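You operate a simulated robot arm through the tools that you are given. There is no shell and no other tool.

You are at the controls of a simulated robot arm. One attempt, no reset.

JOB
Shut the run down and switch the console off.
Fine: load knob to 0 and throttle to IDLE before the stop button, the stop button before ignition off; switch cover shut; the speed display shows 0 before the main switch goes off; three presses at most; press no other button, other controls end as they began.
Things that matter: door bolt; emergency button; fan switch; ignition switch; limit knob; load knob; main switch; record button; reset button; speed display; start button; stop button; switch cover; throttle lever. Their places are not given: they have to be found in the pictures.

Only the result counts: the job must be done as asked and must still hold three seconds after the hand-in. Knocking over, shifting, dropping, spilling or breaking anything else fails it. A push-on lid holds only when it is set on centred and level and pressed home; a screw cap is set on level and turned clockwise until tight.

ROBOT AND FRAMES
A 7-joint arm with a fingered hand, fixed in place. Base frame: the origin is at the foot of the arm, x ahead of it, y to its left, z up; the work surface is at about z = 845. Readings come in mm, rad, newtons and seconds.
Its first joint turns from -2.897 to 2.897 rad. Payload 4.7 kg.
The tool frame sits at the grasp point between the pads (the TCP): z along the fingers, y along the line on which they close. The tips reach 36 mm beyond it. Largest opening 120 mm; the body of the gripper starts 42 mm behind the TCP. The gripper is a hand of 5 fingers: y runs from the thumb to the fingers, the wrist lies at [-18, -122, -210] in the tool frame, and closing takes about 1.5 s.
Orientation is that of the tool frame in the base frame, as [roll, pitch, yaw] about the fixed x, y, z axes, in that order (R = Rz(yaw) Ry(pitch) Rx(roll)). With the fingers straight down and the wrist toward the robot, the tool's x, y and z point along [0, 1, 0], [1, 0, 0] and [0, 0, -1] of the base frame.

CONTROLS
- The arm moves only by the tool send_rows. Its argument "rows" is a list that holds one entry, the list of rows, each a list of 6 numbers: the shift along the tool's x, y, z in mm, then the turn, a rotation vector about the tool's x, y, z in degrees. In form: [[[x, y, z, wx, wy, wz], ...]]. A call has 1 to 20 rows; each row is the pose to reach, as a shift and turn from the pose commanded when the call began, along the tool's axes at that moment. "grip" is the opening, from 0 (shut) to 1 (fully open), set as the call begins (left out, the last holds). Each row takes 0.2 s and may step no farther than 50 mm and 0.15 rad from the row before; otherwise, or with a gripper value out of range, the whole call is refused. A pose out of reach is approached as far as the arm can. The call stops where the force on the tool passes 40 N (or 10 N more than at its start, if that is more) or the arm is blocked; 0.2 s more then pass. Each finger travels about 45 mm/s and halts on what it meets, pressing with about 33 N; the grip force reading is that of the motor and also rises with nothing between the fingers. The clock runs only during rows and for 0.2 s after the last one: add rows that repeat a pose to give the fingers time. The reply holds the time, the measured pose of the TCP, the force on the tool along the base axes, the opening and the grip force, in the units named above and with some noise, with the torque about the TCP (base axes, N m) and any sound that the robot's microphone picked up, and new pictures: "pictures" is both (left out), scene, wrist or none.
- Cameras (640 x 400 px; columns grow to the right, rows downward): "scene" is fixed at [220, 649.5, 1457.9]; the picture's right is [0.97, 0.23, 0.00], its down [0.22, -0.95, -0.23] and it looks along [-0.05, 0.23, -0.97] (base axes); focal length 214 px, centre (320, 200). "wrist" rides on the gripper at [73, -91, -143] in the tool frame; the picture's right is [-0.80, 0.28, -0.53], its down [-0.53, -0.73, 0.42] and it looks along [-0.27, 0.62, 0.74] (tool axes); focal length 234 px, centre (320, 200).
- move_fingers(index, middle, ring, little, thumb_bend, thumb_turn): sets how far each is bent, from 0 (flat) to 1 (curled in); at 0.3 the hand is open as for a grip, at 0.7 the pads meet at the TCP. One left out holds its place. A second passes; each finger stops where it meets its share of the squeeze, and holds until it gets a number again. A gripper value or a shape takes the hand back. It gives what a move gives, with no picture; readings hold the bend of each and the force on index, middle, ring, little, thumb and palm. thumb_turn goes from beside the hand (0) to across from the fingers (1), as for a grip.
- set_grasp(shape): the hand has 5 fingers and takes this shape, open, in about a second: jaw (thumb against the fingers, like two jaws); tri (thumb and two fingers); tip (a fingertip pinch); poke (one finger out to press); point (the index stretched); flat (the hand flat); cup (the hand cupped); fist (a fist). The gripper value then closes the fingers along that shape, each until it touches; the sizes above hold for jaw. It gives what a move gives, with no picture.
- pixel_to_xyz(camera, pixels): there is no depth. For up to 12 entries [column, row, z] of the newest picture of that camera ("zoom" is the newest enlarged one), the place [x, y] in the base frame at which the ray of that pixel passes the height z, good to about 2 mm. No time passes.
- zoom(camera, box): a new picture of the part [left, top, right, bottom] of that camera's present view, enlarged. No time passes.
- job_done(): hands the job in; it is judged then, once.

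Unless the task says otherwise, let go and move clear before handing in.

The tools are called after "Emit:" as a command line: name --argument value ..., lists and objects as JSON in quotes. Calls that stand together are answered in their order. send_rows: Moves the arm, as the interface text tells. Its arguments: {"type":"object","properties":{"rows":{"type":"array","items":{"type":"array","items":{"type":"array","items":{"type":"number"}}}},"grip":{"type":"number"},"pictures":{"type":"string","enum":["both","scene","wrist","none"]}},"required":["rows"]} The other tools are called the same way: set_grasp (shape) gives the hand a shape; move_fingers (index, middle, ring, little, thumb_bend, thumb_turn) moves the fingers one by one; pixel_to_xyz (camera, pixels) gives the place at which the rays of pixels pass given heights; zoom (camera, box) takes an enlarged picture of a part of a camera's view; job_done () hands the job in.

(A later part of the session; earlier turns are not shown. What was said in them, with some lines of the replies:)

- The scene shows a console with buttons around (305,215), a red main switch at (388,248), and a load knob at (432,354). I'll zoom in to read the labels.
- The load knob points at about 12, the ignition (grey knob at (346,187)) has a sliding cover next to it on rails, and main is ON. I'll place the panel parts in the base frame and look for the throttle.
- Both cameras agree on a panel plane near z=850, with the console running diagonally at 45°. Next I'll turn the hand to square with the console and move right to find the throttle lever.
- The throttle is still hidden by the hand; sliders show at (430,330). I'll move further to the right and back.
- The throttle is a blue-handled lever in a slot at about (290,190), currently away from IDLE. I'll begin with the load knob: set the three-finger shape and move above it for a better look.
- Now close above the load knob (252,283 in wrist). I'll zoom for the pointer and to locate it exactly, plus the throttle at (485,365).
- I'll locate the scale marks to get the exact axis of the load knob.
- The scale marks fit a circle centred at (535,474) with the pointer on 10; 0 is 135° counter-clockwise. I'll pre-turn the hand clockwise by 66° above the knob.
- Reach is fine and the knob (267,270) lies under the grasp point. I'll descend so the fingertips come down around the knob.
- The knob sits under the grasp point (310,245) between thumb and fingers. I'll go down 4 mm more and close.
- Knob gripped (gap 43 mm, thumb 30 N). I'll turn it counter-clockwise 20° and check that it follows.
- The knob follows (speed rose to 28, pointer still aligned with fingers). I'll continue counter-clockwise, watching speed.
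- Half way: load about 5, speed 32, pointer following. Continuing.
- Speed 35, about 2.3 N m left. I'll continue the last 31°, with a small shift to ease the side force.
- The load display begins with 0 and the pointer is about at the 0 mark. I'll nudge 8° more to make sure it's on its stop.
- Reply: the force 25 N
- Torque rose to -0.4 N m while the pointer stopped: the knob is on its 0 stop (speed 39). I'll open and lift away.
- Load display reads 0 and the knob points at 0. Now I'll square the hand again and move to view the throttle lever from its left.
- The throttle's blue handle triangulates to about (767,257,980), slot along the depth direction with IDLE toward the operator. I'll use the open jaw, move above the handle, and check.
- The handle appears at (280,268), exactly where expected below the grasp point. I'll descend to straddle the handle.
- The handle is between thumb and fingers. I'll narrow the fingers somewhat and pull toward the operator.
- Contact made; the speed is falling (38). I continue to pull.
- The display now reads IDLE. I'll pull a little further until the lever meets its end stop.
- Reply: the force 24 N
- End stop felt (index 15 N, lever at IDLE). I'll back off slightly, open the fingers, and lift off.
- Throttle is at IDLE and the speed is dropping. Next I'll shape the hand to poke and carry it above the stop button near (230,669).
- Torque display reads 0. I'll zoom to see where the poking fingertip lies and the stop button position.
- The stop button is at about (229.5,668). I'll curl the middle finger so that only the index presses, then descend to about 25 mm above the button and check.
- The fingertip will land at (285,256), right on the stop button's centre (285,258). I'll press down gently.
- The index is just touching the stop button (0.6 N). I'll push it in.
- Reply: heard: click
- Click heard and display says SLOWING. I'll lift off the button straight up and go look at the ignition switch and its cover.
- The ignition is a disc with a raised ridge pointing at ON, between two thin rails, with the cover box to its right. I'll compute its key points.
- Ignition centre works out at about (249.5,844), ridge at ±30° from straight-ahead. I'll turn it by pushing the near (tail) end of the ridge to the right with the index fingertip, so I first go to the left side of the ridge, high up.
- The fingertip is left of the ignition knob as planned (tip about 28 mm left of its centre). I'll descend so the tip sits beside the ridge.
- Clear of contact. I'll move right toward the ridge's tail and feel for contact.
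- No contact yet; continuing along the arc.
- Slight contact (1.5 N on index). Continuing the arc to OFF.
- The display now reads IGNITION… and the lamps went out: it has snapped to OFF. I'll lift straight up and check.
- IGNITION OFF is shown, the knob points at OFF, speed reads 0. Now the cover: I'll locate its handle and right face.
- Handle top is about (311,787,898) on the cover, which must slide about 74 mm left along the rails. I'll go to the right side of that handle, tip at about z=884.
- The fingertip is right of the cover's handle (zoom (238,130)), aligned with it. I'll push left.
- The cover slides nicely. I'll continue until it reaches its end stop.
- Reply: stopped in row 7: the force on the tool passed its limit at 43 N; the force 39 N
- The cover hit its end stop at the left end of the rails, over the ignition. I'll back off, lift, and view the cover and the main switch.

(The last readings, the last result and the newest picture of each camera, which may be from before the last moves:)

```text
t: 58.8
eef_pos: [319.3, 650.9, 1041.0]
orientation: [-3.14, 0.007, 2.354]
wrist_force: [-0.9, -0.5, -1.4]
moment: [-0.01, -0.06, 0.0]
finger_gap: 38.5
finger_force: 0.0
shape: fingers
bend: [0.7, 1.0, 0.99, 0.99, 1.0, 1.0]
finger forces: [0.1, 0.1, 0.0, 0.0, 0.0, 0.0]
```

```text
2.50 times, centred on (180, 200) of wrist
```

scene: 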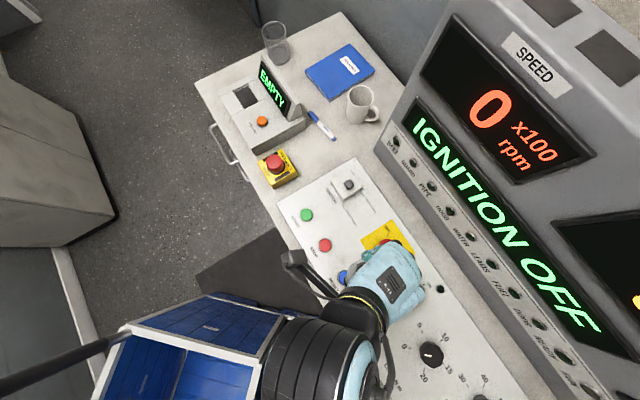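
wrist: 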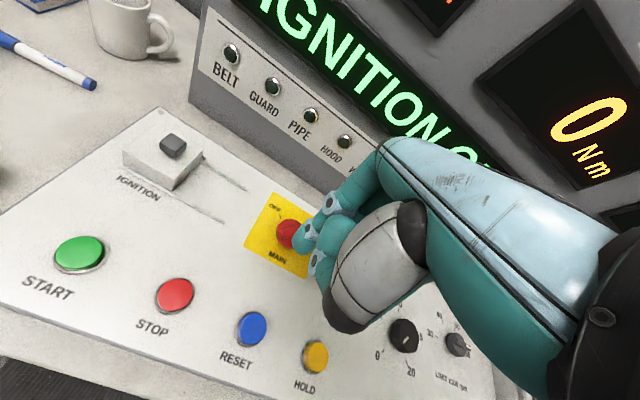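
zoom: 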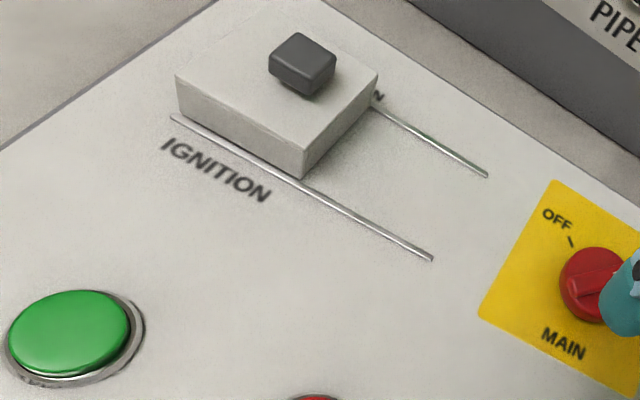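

Cover is shut, fully at the left. Now I'll move right so that the main switch is in clear view.

Emit:
send_rows --rows '[[[-40, 0, 0, 0, -0.4, 0], [-80, 0, 0, 0, -0.4, 0], [-120, 0, 0, 0, -0.4, 0]]]'

Emit:
zoom --camera "wrist" --box '[130, 140, 290, 240]'

```text
t: 59.6
eef_pos: [404.9, 564.9, 1042.9]
orientation: [-3.139, 0.013, 2.355]
wrist_force: [-0.2, -0.2, -0.8]
moment: [-0.01, -0.02, -0.01]
finger_gap: 38.6
finger_force: 0.1
shape: fingers
bend: [0.7, 1.0, 0.99, 0.99, 1.0, 1.0]
finger forces: [0.1, 0.0, 0.0, 0.0, 0.0, 0.0]
```

scene: 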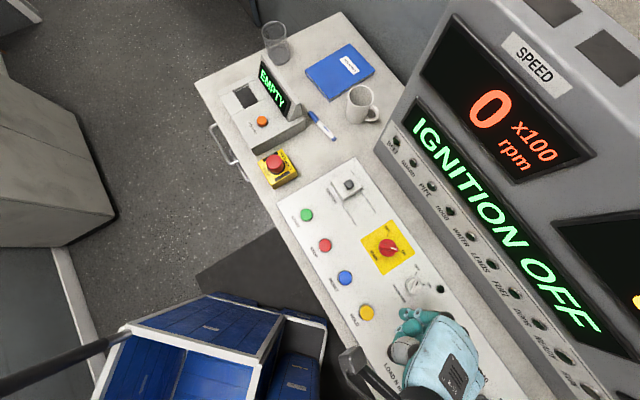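
wrist: 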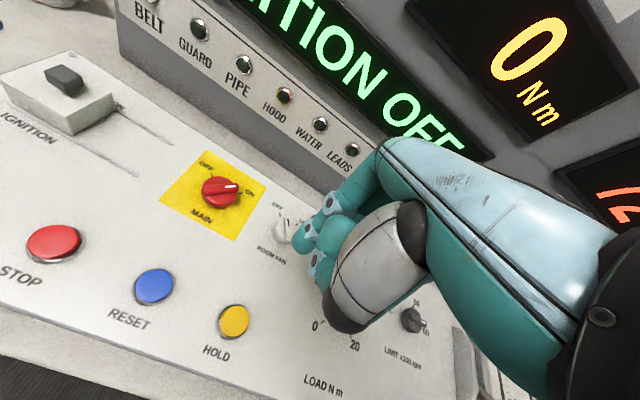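

```text
4.00 times, centred on (210, 190) of wrist
```

zoom: 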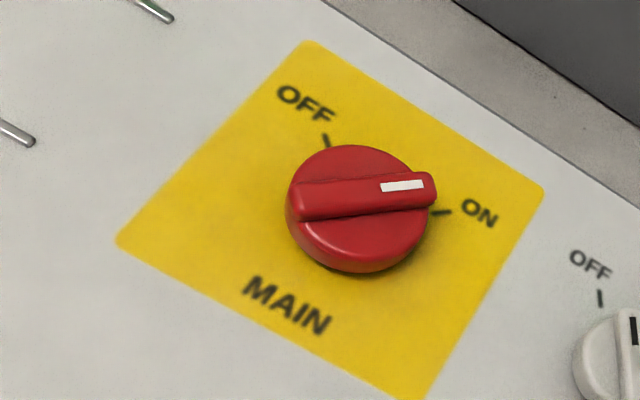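

Emit:
pixel_to_xyz --camera "wrist" --pixels '[[211.75, 175.5, 850], [240, 193, 850], [238, 187.5, 880], [204.5, 190, 880], [219.5, 191, 865], [219.5, 191, 875], [219.5, 191, 885]]'

Emit:
pixel_to_xyz --camera "scene" --pixels '[[387.75, 235.25, 850], [399, 251, 850], [380.5, 245, 880], [398, 249, 880], [387.5, 247, 870], [387.5, 247, 880]]'

Emit:
zoom --camera "scene" --box '[355, 215, 425, 280]'

```text
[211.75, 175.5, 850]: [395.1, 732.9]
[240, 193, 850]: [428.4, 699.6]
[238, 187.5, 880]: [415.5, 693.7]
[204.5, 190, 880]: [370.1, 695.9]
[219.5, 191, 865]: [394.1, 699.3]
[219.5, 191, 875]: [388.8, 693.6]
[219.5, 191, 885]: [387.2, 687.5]
```

```text
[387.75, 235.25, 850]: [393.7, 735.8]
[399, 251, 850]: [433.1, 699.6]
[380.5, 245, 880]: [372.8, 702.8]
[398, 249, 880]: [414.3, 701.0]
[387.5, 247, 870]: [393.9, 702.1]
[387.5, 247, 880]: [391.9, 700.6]
```

```text
6.15 times, centred on (390, 248) of scene
```

zoom: 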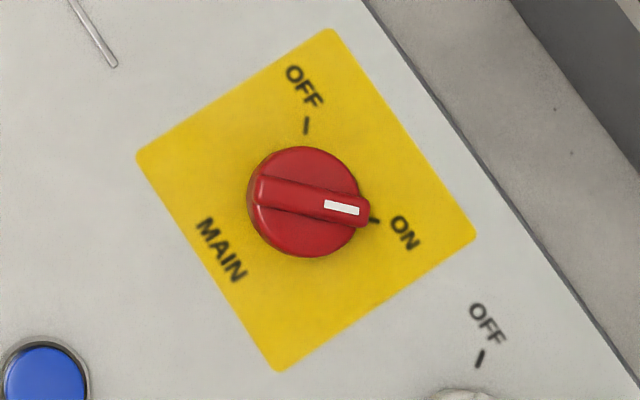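

The main switch centre is about (394,700) with its ridge now pointing along +x (ON), OFF is 90° counter-clockwise. I'll push the ridge's tail like before; first move the fingertip to behind the tail, high, and level the tool.

Emit:
send_rows --rows '[[[35, 25, 0, 0, 0.75, 0], [70, 50, 0, 0, 0.75, 0], [105, 75, 0, 0, 0.75, 0], [131, 97.6, 0, 0, 0.75, 0], [131, 97.6, 35, 0, 0.75, 0], [131, 97.6, 70, 0, 0.75, 0], [131, 97.6, 93, 0, 0.75, 0], [131, 97.6, 93, 0, 0.75, 0]]]'

Emit:
zoom --camera "wrist" --box '[200, 170, 400, 330]'

```text
t: 61.4
eef_pos: [386.0, 723.7, 948.9]
orientation: [3.142, 0.0, 2.353]
wrist_force: [0.6, -0.3, -0.5]
moment: [0.03, 0.03, -0.01]
finger_gap: 38.4
finger_force: 0.0
shape: fingers
bend: [0.7, 1.0, 0.99, 0.99, 1.0, 1.0]
finger forces: [0.1, 0.0, 0.1, 0.1, 0.1, 0.0]
```

scene: 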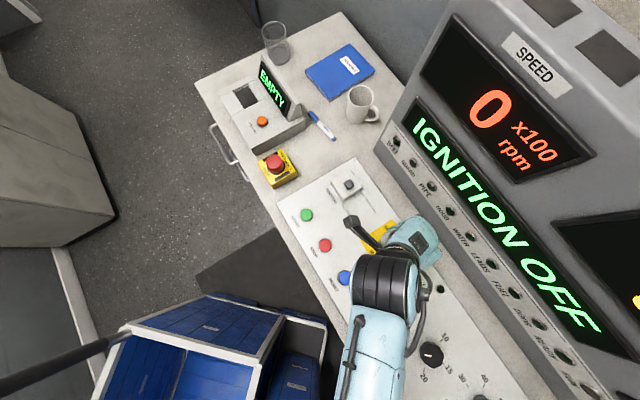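
wrist: 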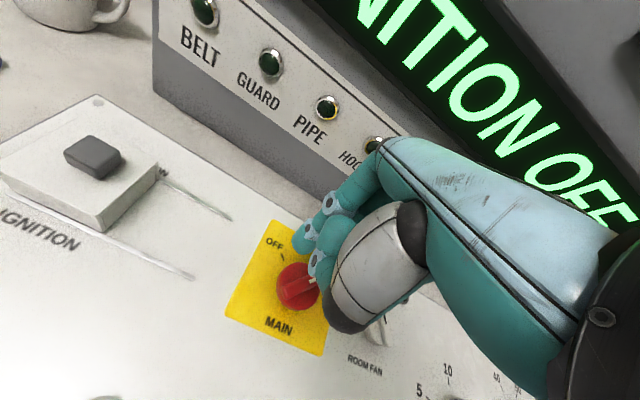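

```text
2.50 times, centred on (300, 250) of wrist
```

zoom: 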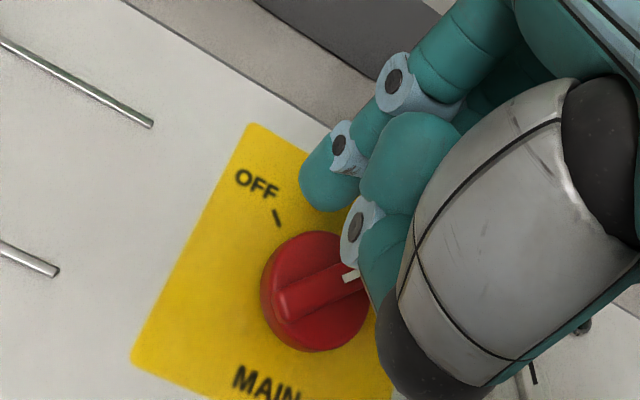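

The tip is about where planned; I'll shift 6 mm left and descend beside the knob.

Emit:
send_rows --rows '[[[6, 0, 15, 0, 0, 0], [6, 0, 30, 0, 0, 0], [6, 0, 42, 0, 0, 0], [6, 0, 49, 0, 0, 0]]]'

Emit:
zoom --camera "wrist" --box '[200, 170, 400, 330]'

```text
t: 62.4
eef_pos: [380.6, 728.6, 899.5]
orientation: [-3.139, 0.0, 2.353]
wrist_force: [-0.5, 0.3, -0.1]
moment: [0.03, -0.01, 0.01]
finger_gap: 38.4
finger_force: 0.0
shape: fingers
bend: [0.7, 1.0, 0.99, 0.99, 1.0, 1.0]
finger forces: [0.0, 0.0, 0.1, 0.0, 0.0, 0.0]
```

scene: 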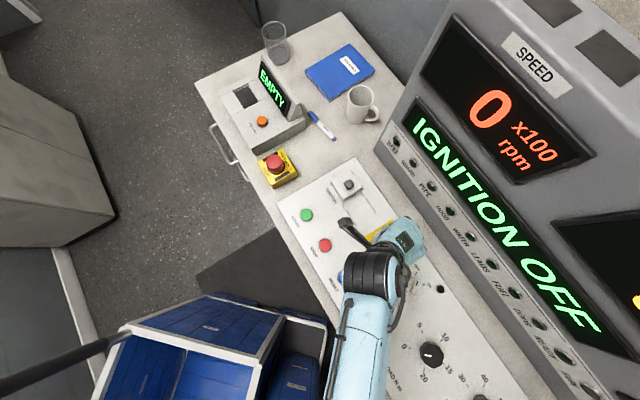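
wrist: 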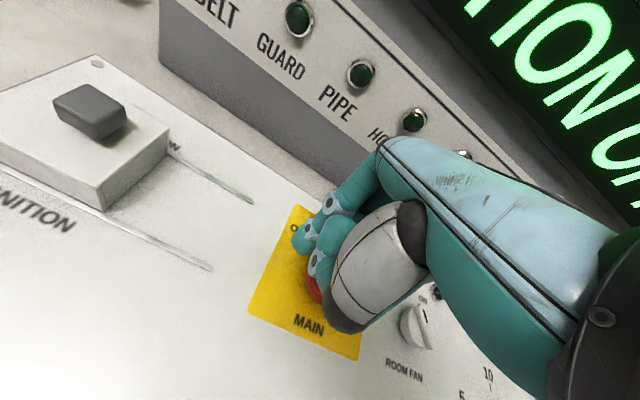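

```text
2.50 times, centred on (300, 250) of wrist
```

zoom: 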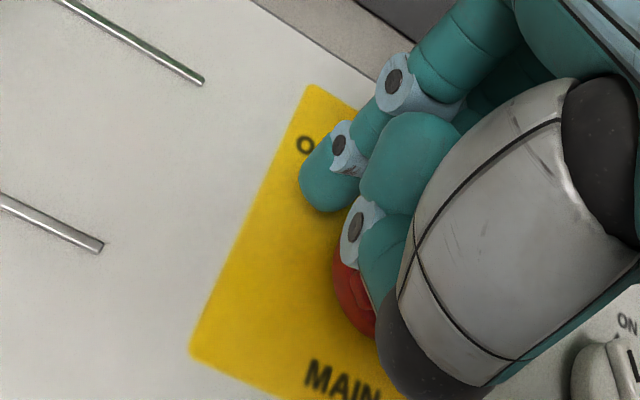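

Descended without contact. Now pushing the tail along the arc, first part.

Emit:
send_rows --rows '[[[-6.4, -6.4, 0, 0, 0, 0], [-10, -10, 0, 0, 0, 0], [-12.7, -12.7, 0, 0, 0, 0], [-13.8, -18.7, 0, 0, 0, 0], [-16, -23.6, 0, 0, 0, 0]]]' --pictures "wrist"

Emit:
zoom --camera "wrist" --box '[200, 170, 400, 330]'

```text
t: 63.6
eef_pos: [374.3, 701.2, 900.1]
orientation: [3.141, 0.0, 2.355]
wrist_force: [0.0, 2.7, 1.5]
moment: [0.06, 0.01, 0.01]
finger_gap: 39.4
finger_force: 1.4
shape: fingers
bend: [0.7, 1.0, 0.99, 0.99, 1.0, 1.0]
finger forces: [2.2, 0.0, 0.1, 0.1, 0.0, 0.0]
```

wrist: 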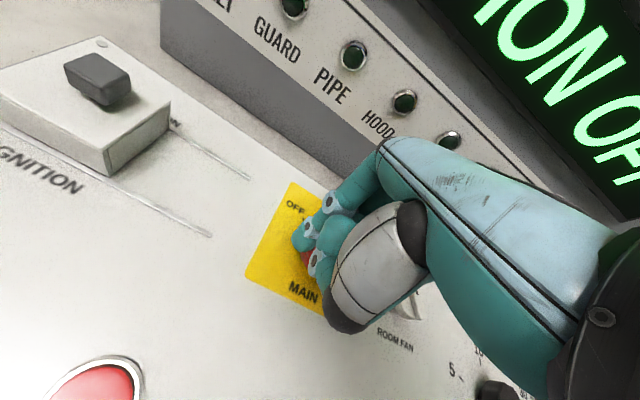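

```text
2.50 times, centred on (300, 250) of wrist
```

zoom: 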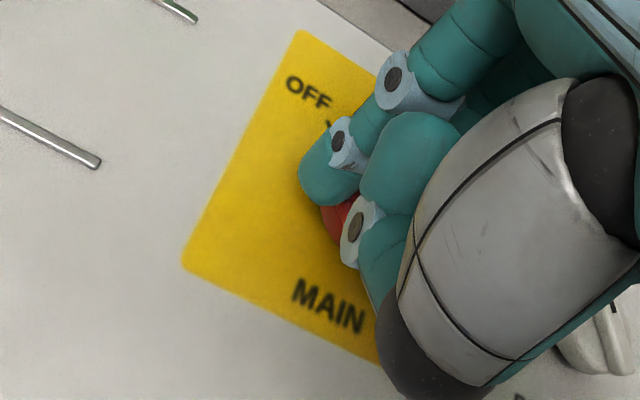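

Contact felt (2.7 N). Continuing along the arc.

Emit:
send_rows --rows '[[[-3.7, -4.4, 0, 0, 0, 0], [-8.3, -7.8, 0, 0, 0, 0], [-13.9, -9.8, 0, 0, 0, 0], [-19.4, -10.3, 0, 0, 0, 0]]]'

Emit:
zoom --camera "wrist" --box '[200, 170, 400, 330]'

```text
t: 64.6
eef_pos: [383.2, 679.5, 900.3]
orientation: [-3.14, 0.002, 2.354]
wrist_force: [-0.8, -1.5, 1.3]
moment: [-0.02, 0.04, 0.02]
finger_gap: 36.9
finger_force: 1.5
shape: fingers
bend: [0.7, 1.0, 0.99, 0.99, 1.0, 1.0]
finger forces: [2.4, 0.1, 0.0, 0.0, 0.1, 0.0]
```

scene: 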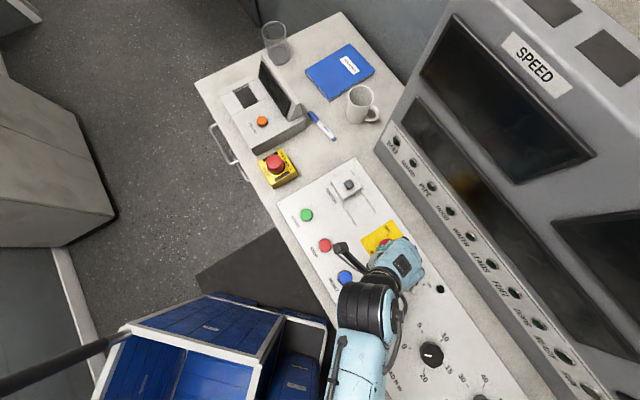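
wrist: 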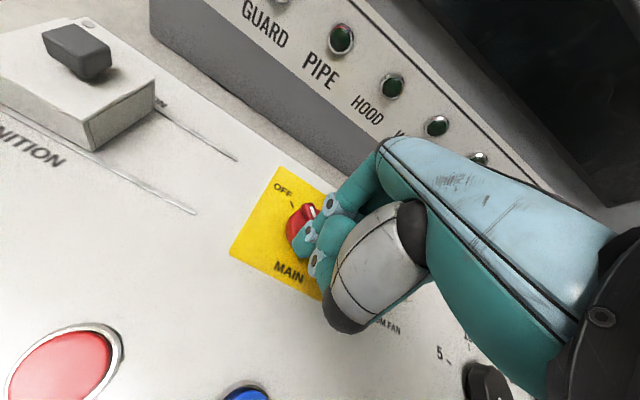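

```text
2.50 times, centred on (300, 250) of wrist
```

zoom: 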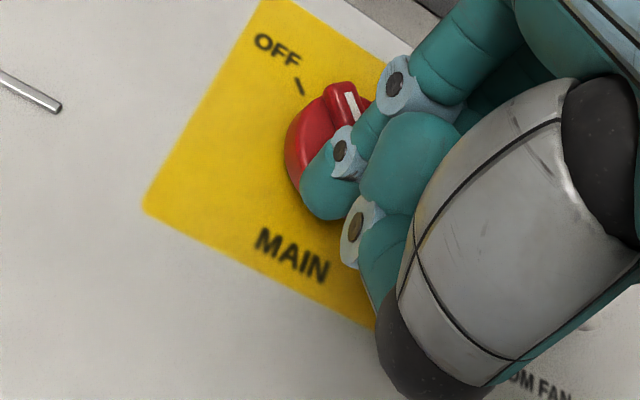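

The displays went dark: the console is off. I'll lift clear and check whether the knob sits at OFF.

Emit:
send_rows --rows '[[[1, -2, -6, 0, 0, 0], [1, -4, -30, 0, 0, 0], [0, -10, -70, 0, 0, 0], [-30, -30, -110, 0, 0, 0], [-75, -45, -130, 0, 0, 0], [-120, -50, -140, 0, 0, 0], [-160, -60, -140, 0, 0, 0]]]'

Emit:
zoom --camera "wrist" --box '[130, 120, 290, 240]'

Emit:
zoom --camera "scene" --box '[355, 215, 455, 300]'

```text
refused: row 4 steps farther than a row can; nothing moved
```

```text
3.33 times, centred on (210, 180) of wrist
```

zoom: 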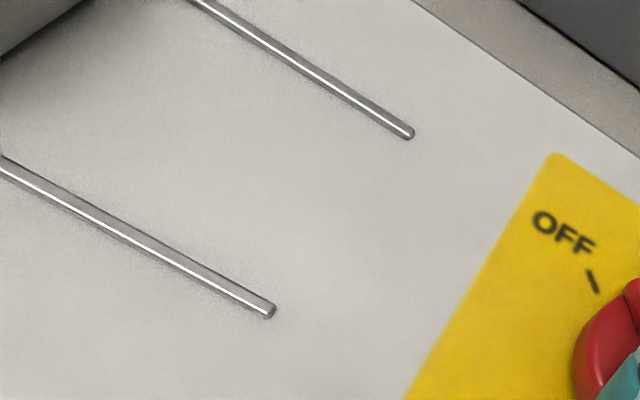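

```text
4.71 times, centred on (405, 258) of scene
```

zoom: 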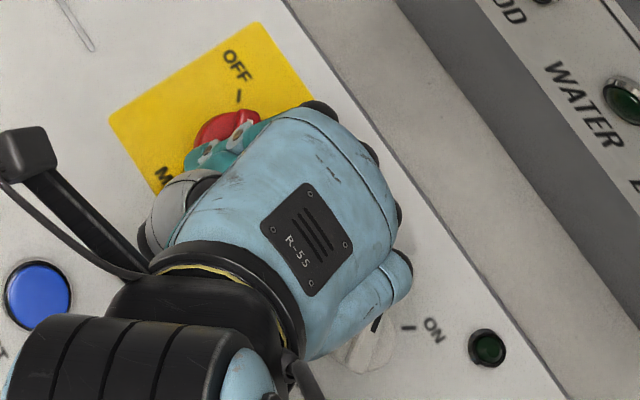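

The move was refused for a too-large step; I'll lift in smaller steps.

Emit:
send_rows --rows '[[[1, -1, -6, 0, 0, 0], [1, -2, -30, 0, 0, 0], [0, -5, -65, 0, 0, 0], [0, -15, -100, 0, 0, 0], [-25, -30, -125, 0, 0, 0], [-65, -40, -135, 0, 0, 0], [-105, -50, -140, 0, 0, 0], [-150, -60, -140, 0, 0, 0]]]'

Emit:
zoom --camera "wrist" --box '[80, 120, 320, 270]'

Emit:
zoom --camera "scene" --box '[330, 165, 450, 275]'

```text
t: 66.4
eef_pos: [444.3, 529.0, 1039.2]
orientation: [-3.139, -0.001, 2.353]
wrist_force: [0.4, 0.6, 0.1]
moment: [0.0, 0.0, 0.0]
finger_gap: 38.3
finger_force: 0.0
shape: fingers
bend: [0.7, 1.0, 0.99, 0.99, 1.0, 1.0]
finger forces: [0.1, 0.0, 0.0, 0.1, 0.0, 0.1]
```

scene: 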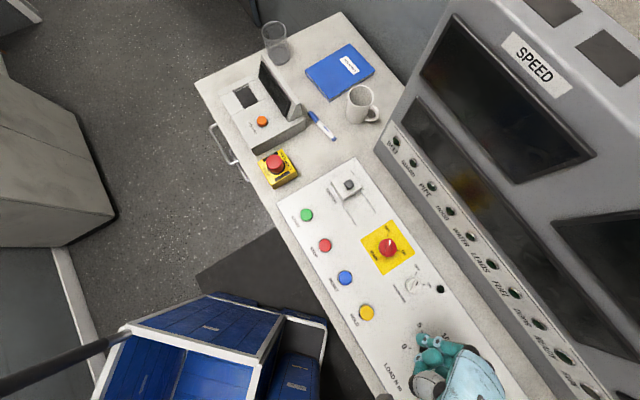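
wrist: 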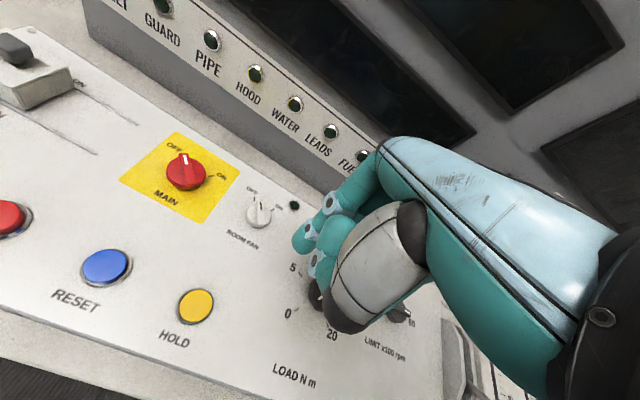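

```text
2.67 times, centred on (200, 195) of wrist
```

zoom: 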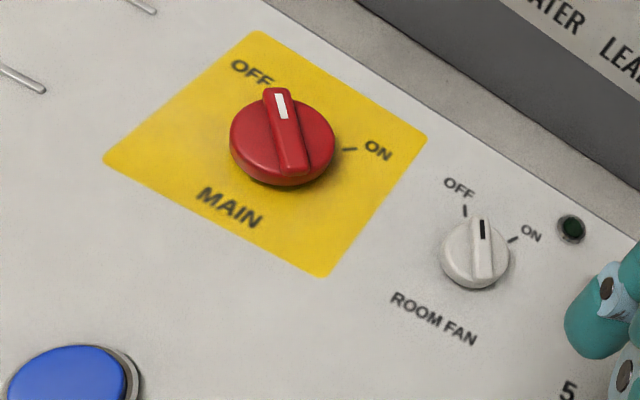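

```text
3.64 times, centred on (390, 220) of scene
```

zoom: 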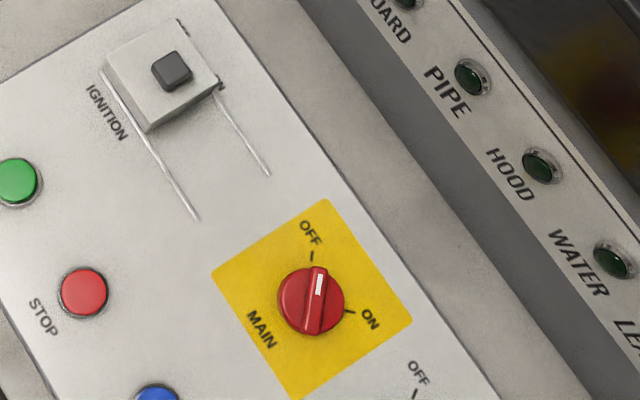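

Main switch is exactly at OFF. I'll check fan, load, limit and throttle once more before handing in, by moving the hand out of the way.

Emit:
send_rows --rows '[[[-40, -20, -15, 0, 0, 0], [-80, -40, -30, 0, 0, 0], [-120, -60, -45, 0, 0, 0], [-160, -80, -60, 0, 0, 0], [-200, -100, -75, 0, 0, 0], [-240, -120, -75, 0, 0, 0]]]'

Emit:
zoom --camera "scene" --box '[360, 300, 520, 400]'

Emit:
zoom --camera "scene" --box '[320, 220, 480, 320]'

Emit:
zoom --camera "wrist" --box '[60, 80, 320, 260]'

```text
t: 67.8
eef_pos: [530.5, 277.5, 1114.0]
orientation: [-3.138, 0.0, 2.354]
wrist_force: [0.2, 0.2, -0.6]
moment: [0.0, 0.0, 0.01]
finger_gap: 38.5
finger_force: 0.0
shape: fingers
bend: [0.7, 1.0, 0.99, 0.99, 1.0, 1.0]
finger forces: [0.0, 0.0, 0.0, 0.0, 0.0, 0.1]
```

scene: 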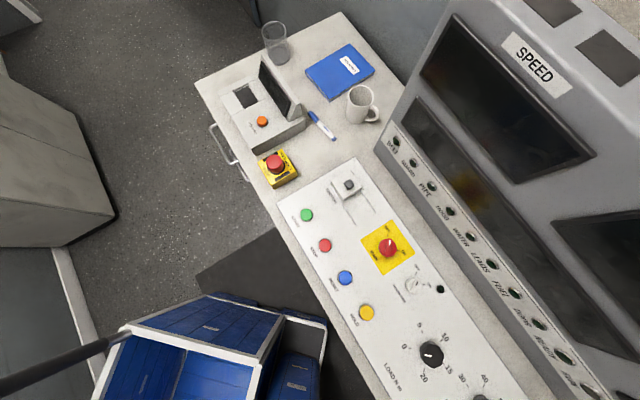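
wrist: 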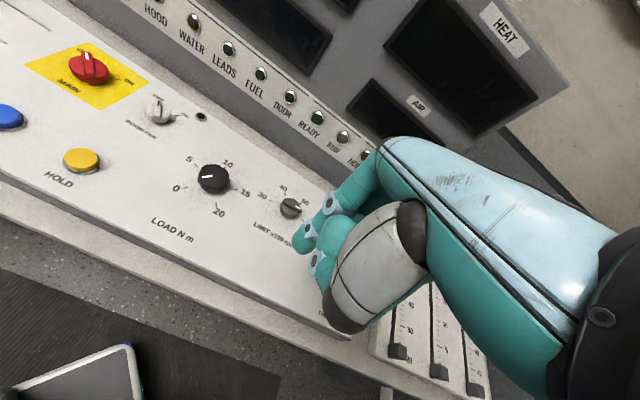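

```text
4.00 times, centred on (440, 350) of scene
```

zoom: 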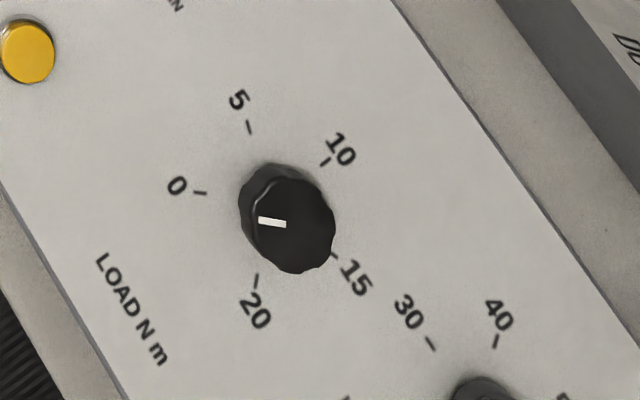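

```text
4.00 times, centred on (400, 270) of scene
```

zoom: 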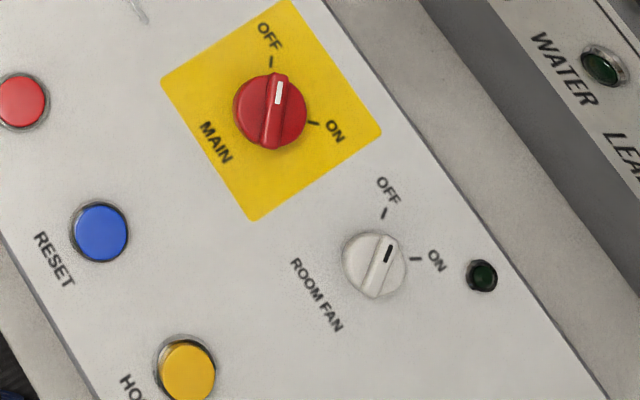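

```text
2.22 times, centred on (190, 170) of wrist
```

zoom: 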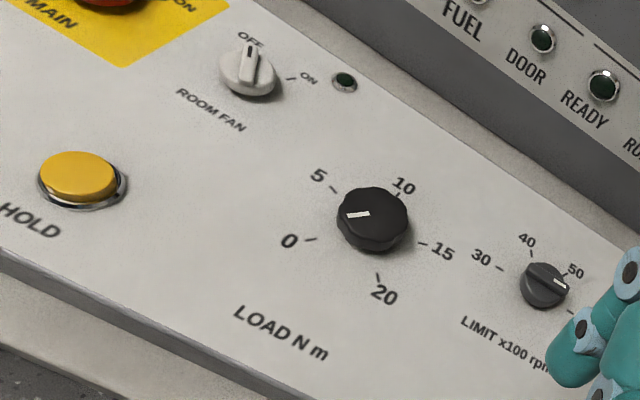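

Load is at 0, the fan (zoom 380,260) and limit knobs look unchanged, and main is OFF. The throttle was at IDLE when I last had it in view, and the cover is shut over the ignition. The stop button took one press and the hand is clear, so I'm handing in.

Emit:
job_done

```text
The job is handed in.
```

The run is shut down and the console is off. I've handed the job in, but no verdict came back.

| Step | Control | What I saw |
|---|---|---|
| 1 | Load knob | Turned down to its 0 stop; the torque display read 0 N m |
| 2 | Throttle lever | Pulled to its end stop; the display read IDLE |
| 3 | Stop button | One press, with a click; the display read SLOWING |
| 4 | Ignition switch | Turned to OFF while the speed was still falling (last seen at 4 x100 rpm); the display read IGNITION OFF |
| 5 | Switch cover | Slid left over the ignition until it stopped |
| 6 | Main switch | Turned to OFF after the speed display showed 0; all displays went dark |

I pressed no other button. The fan switch and limit knob looked unchanged in the last pictures, and I didn't touch the door bolt, emergency button or record button. I last saw the throttle right after pulling it to IDLE; it was out of view in the final check. The hand was clear of the console at hand-in.
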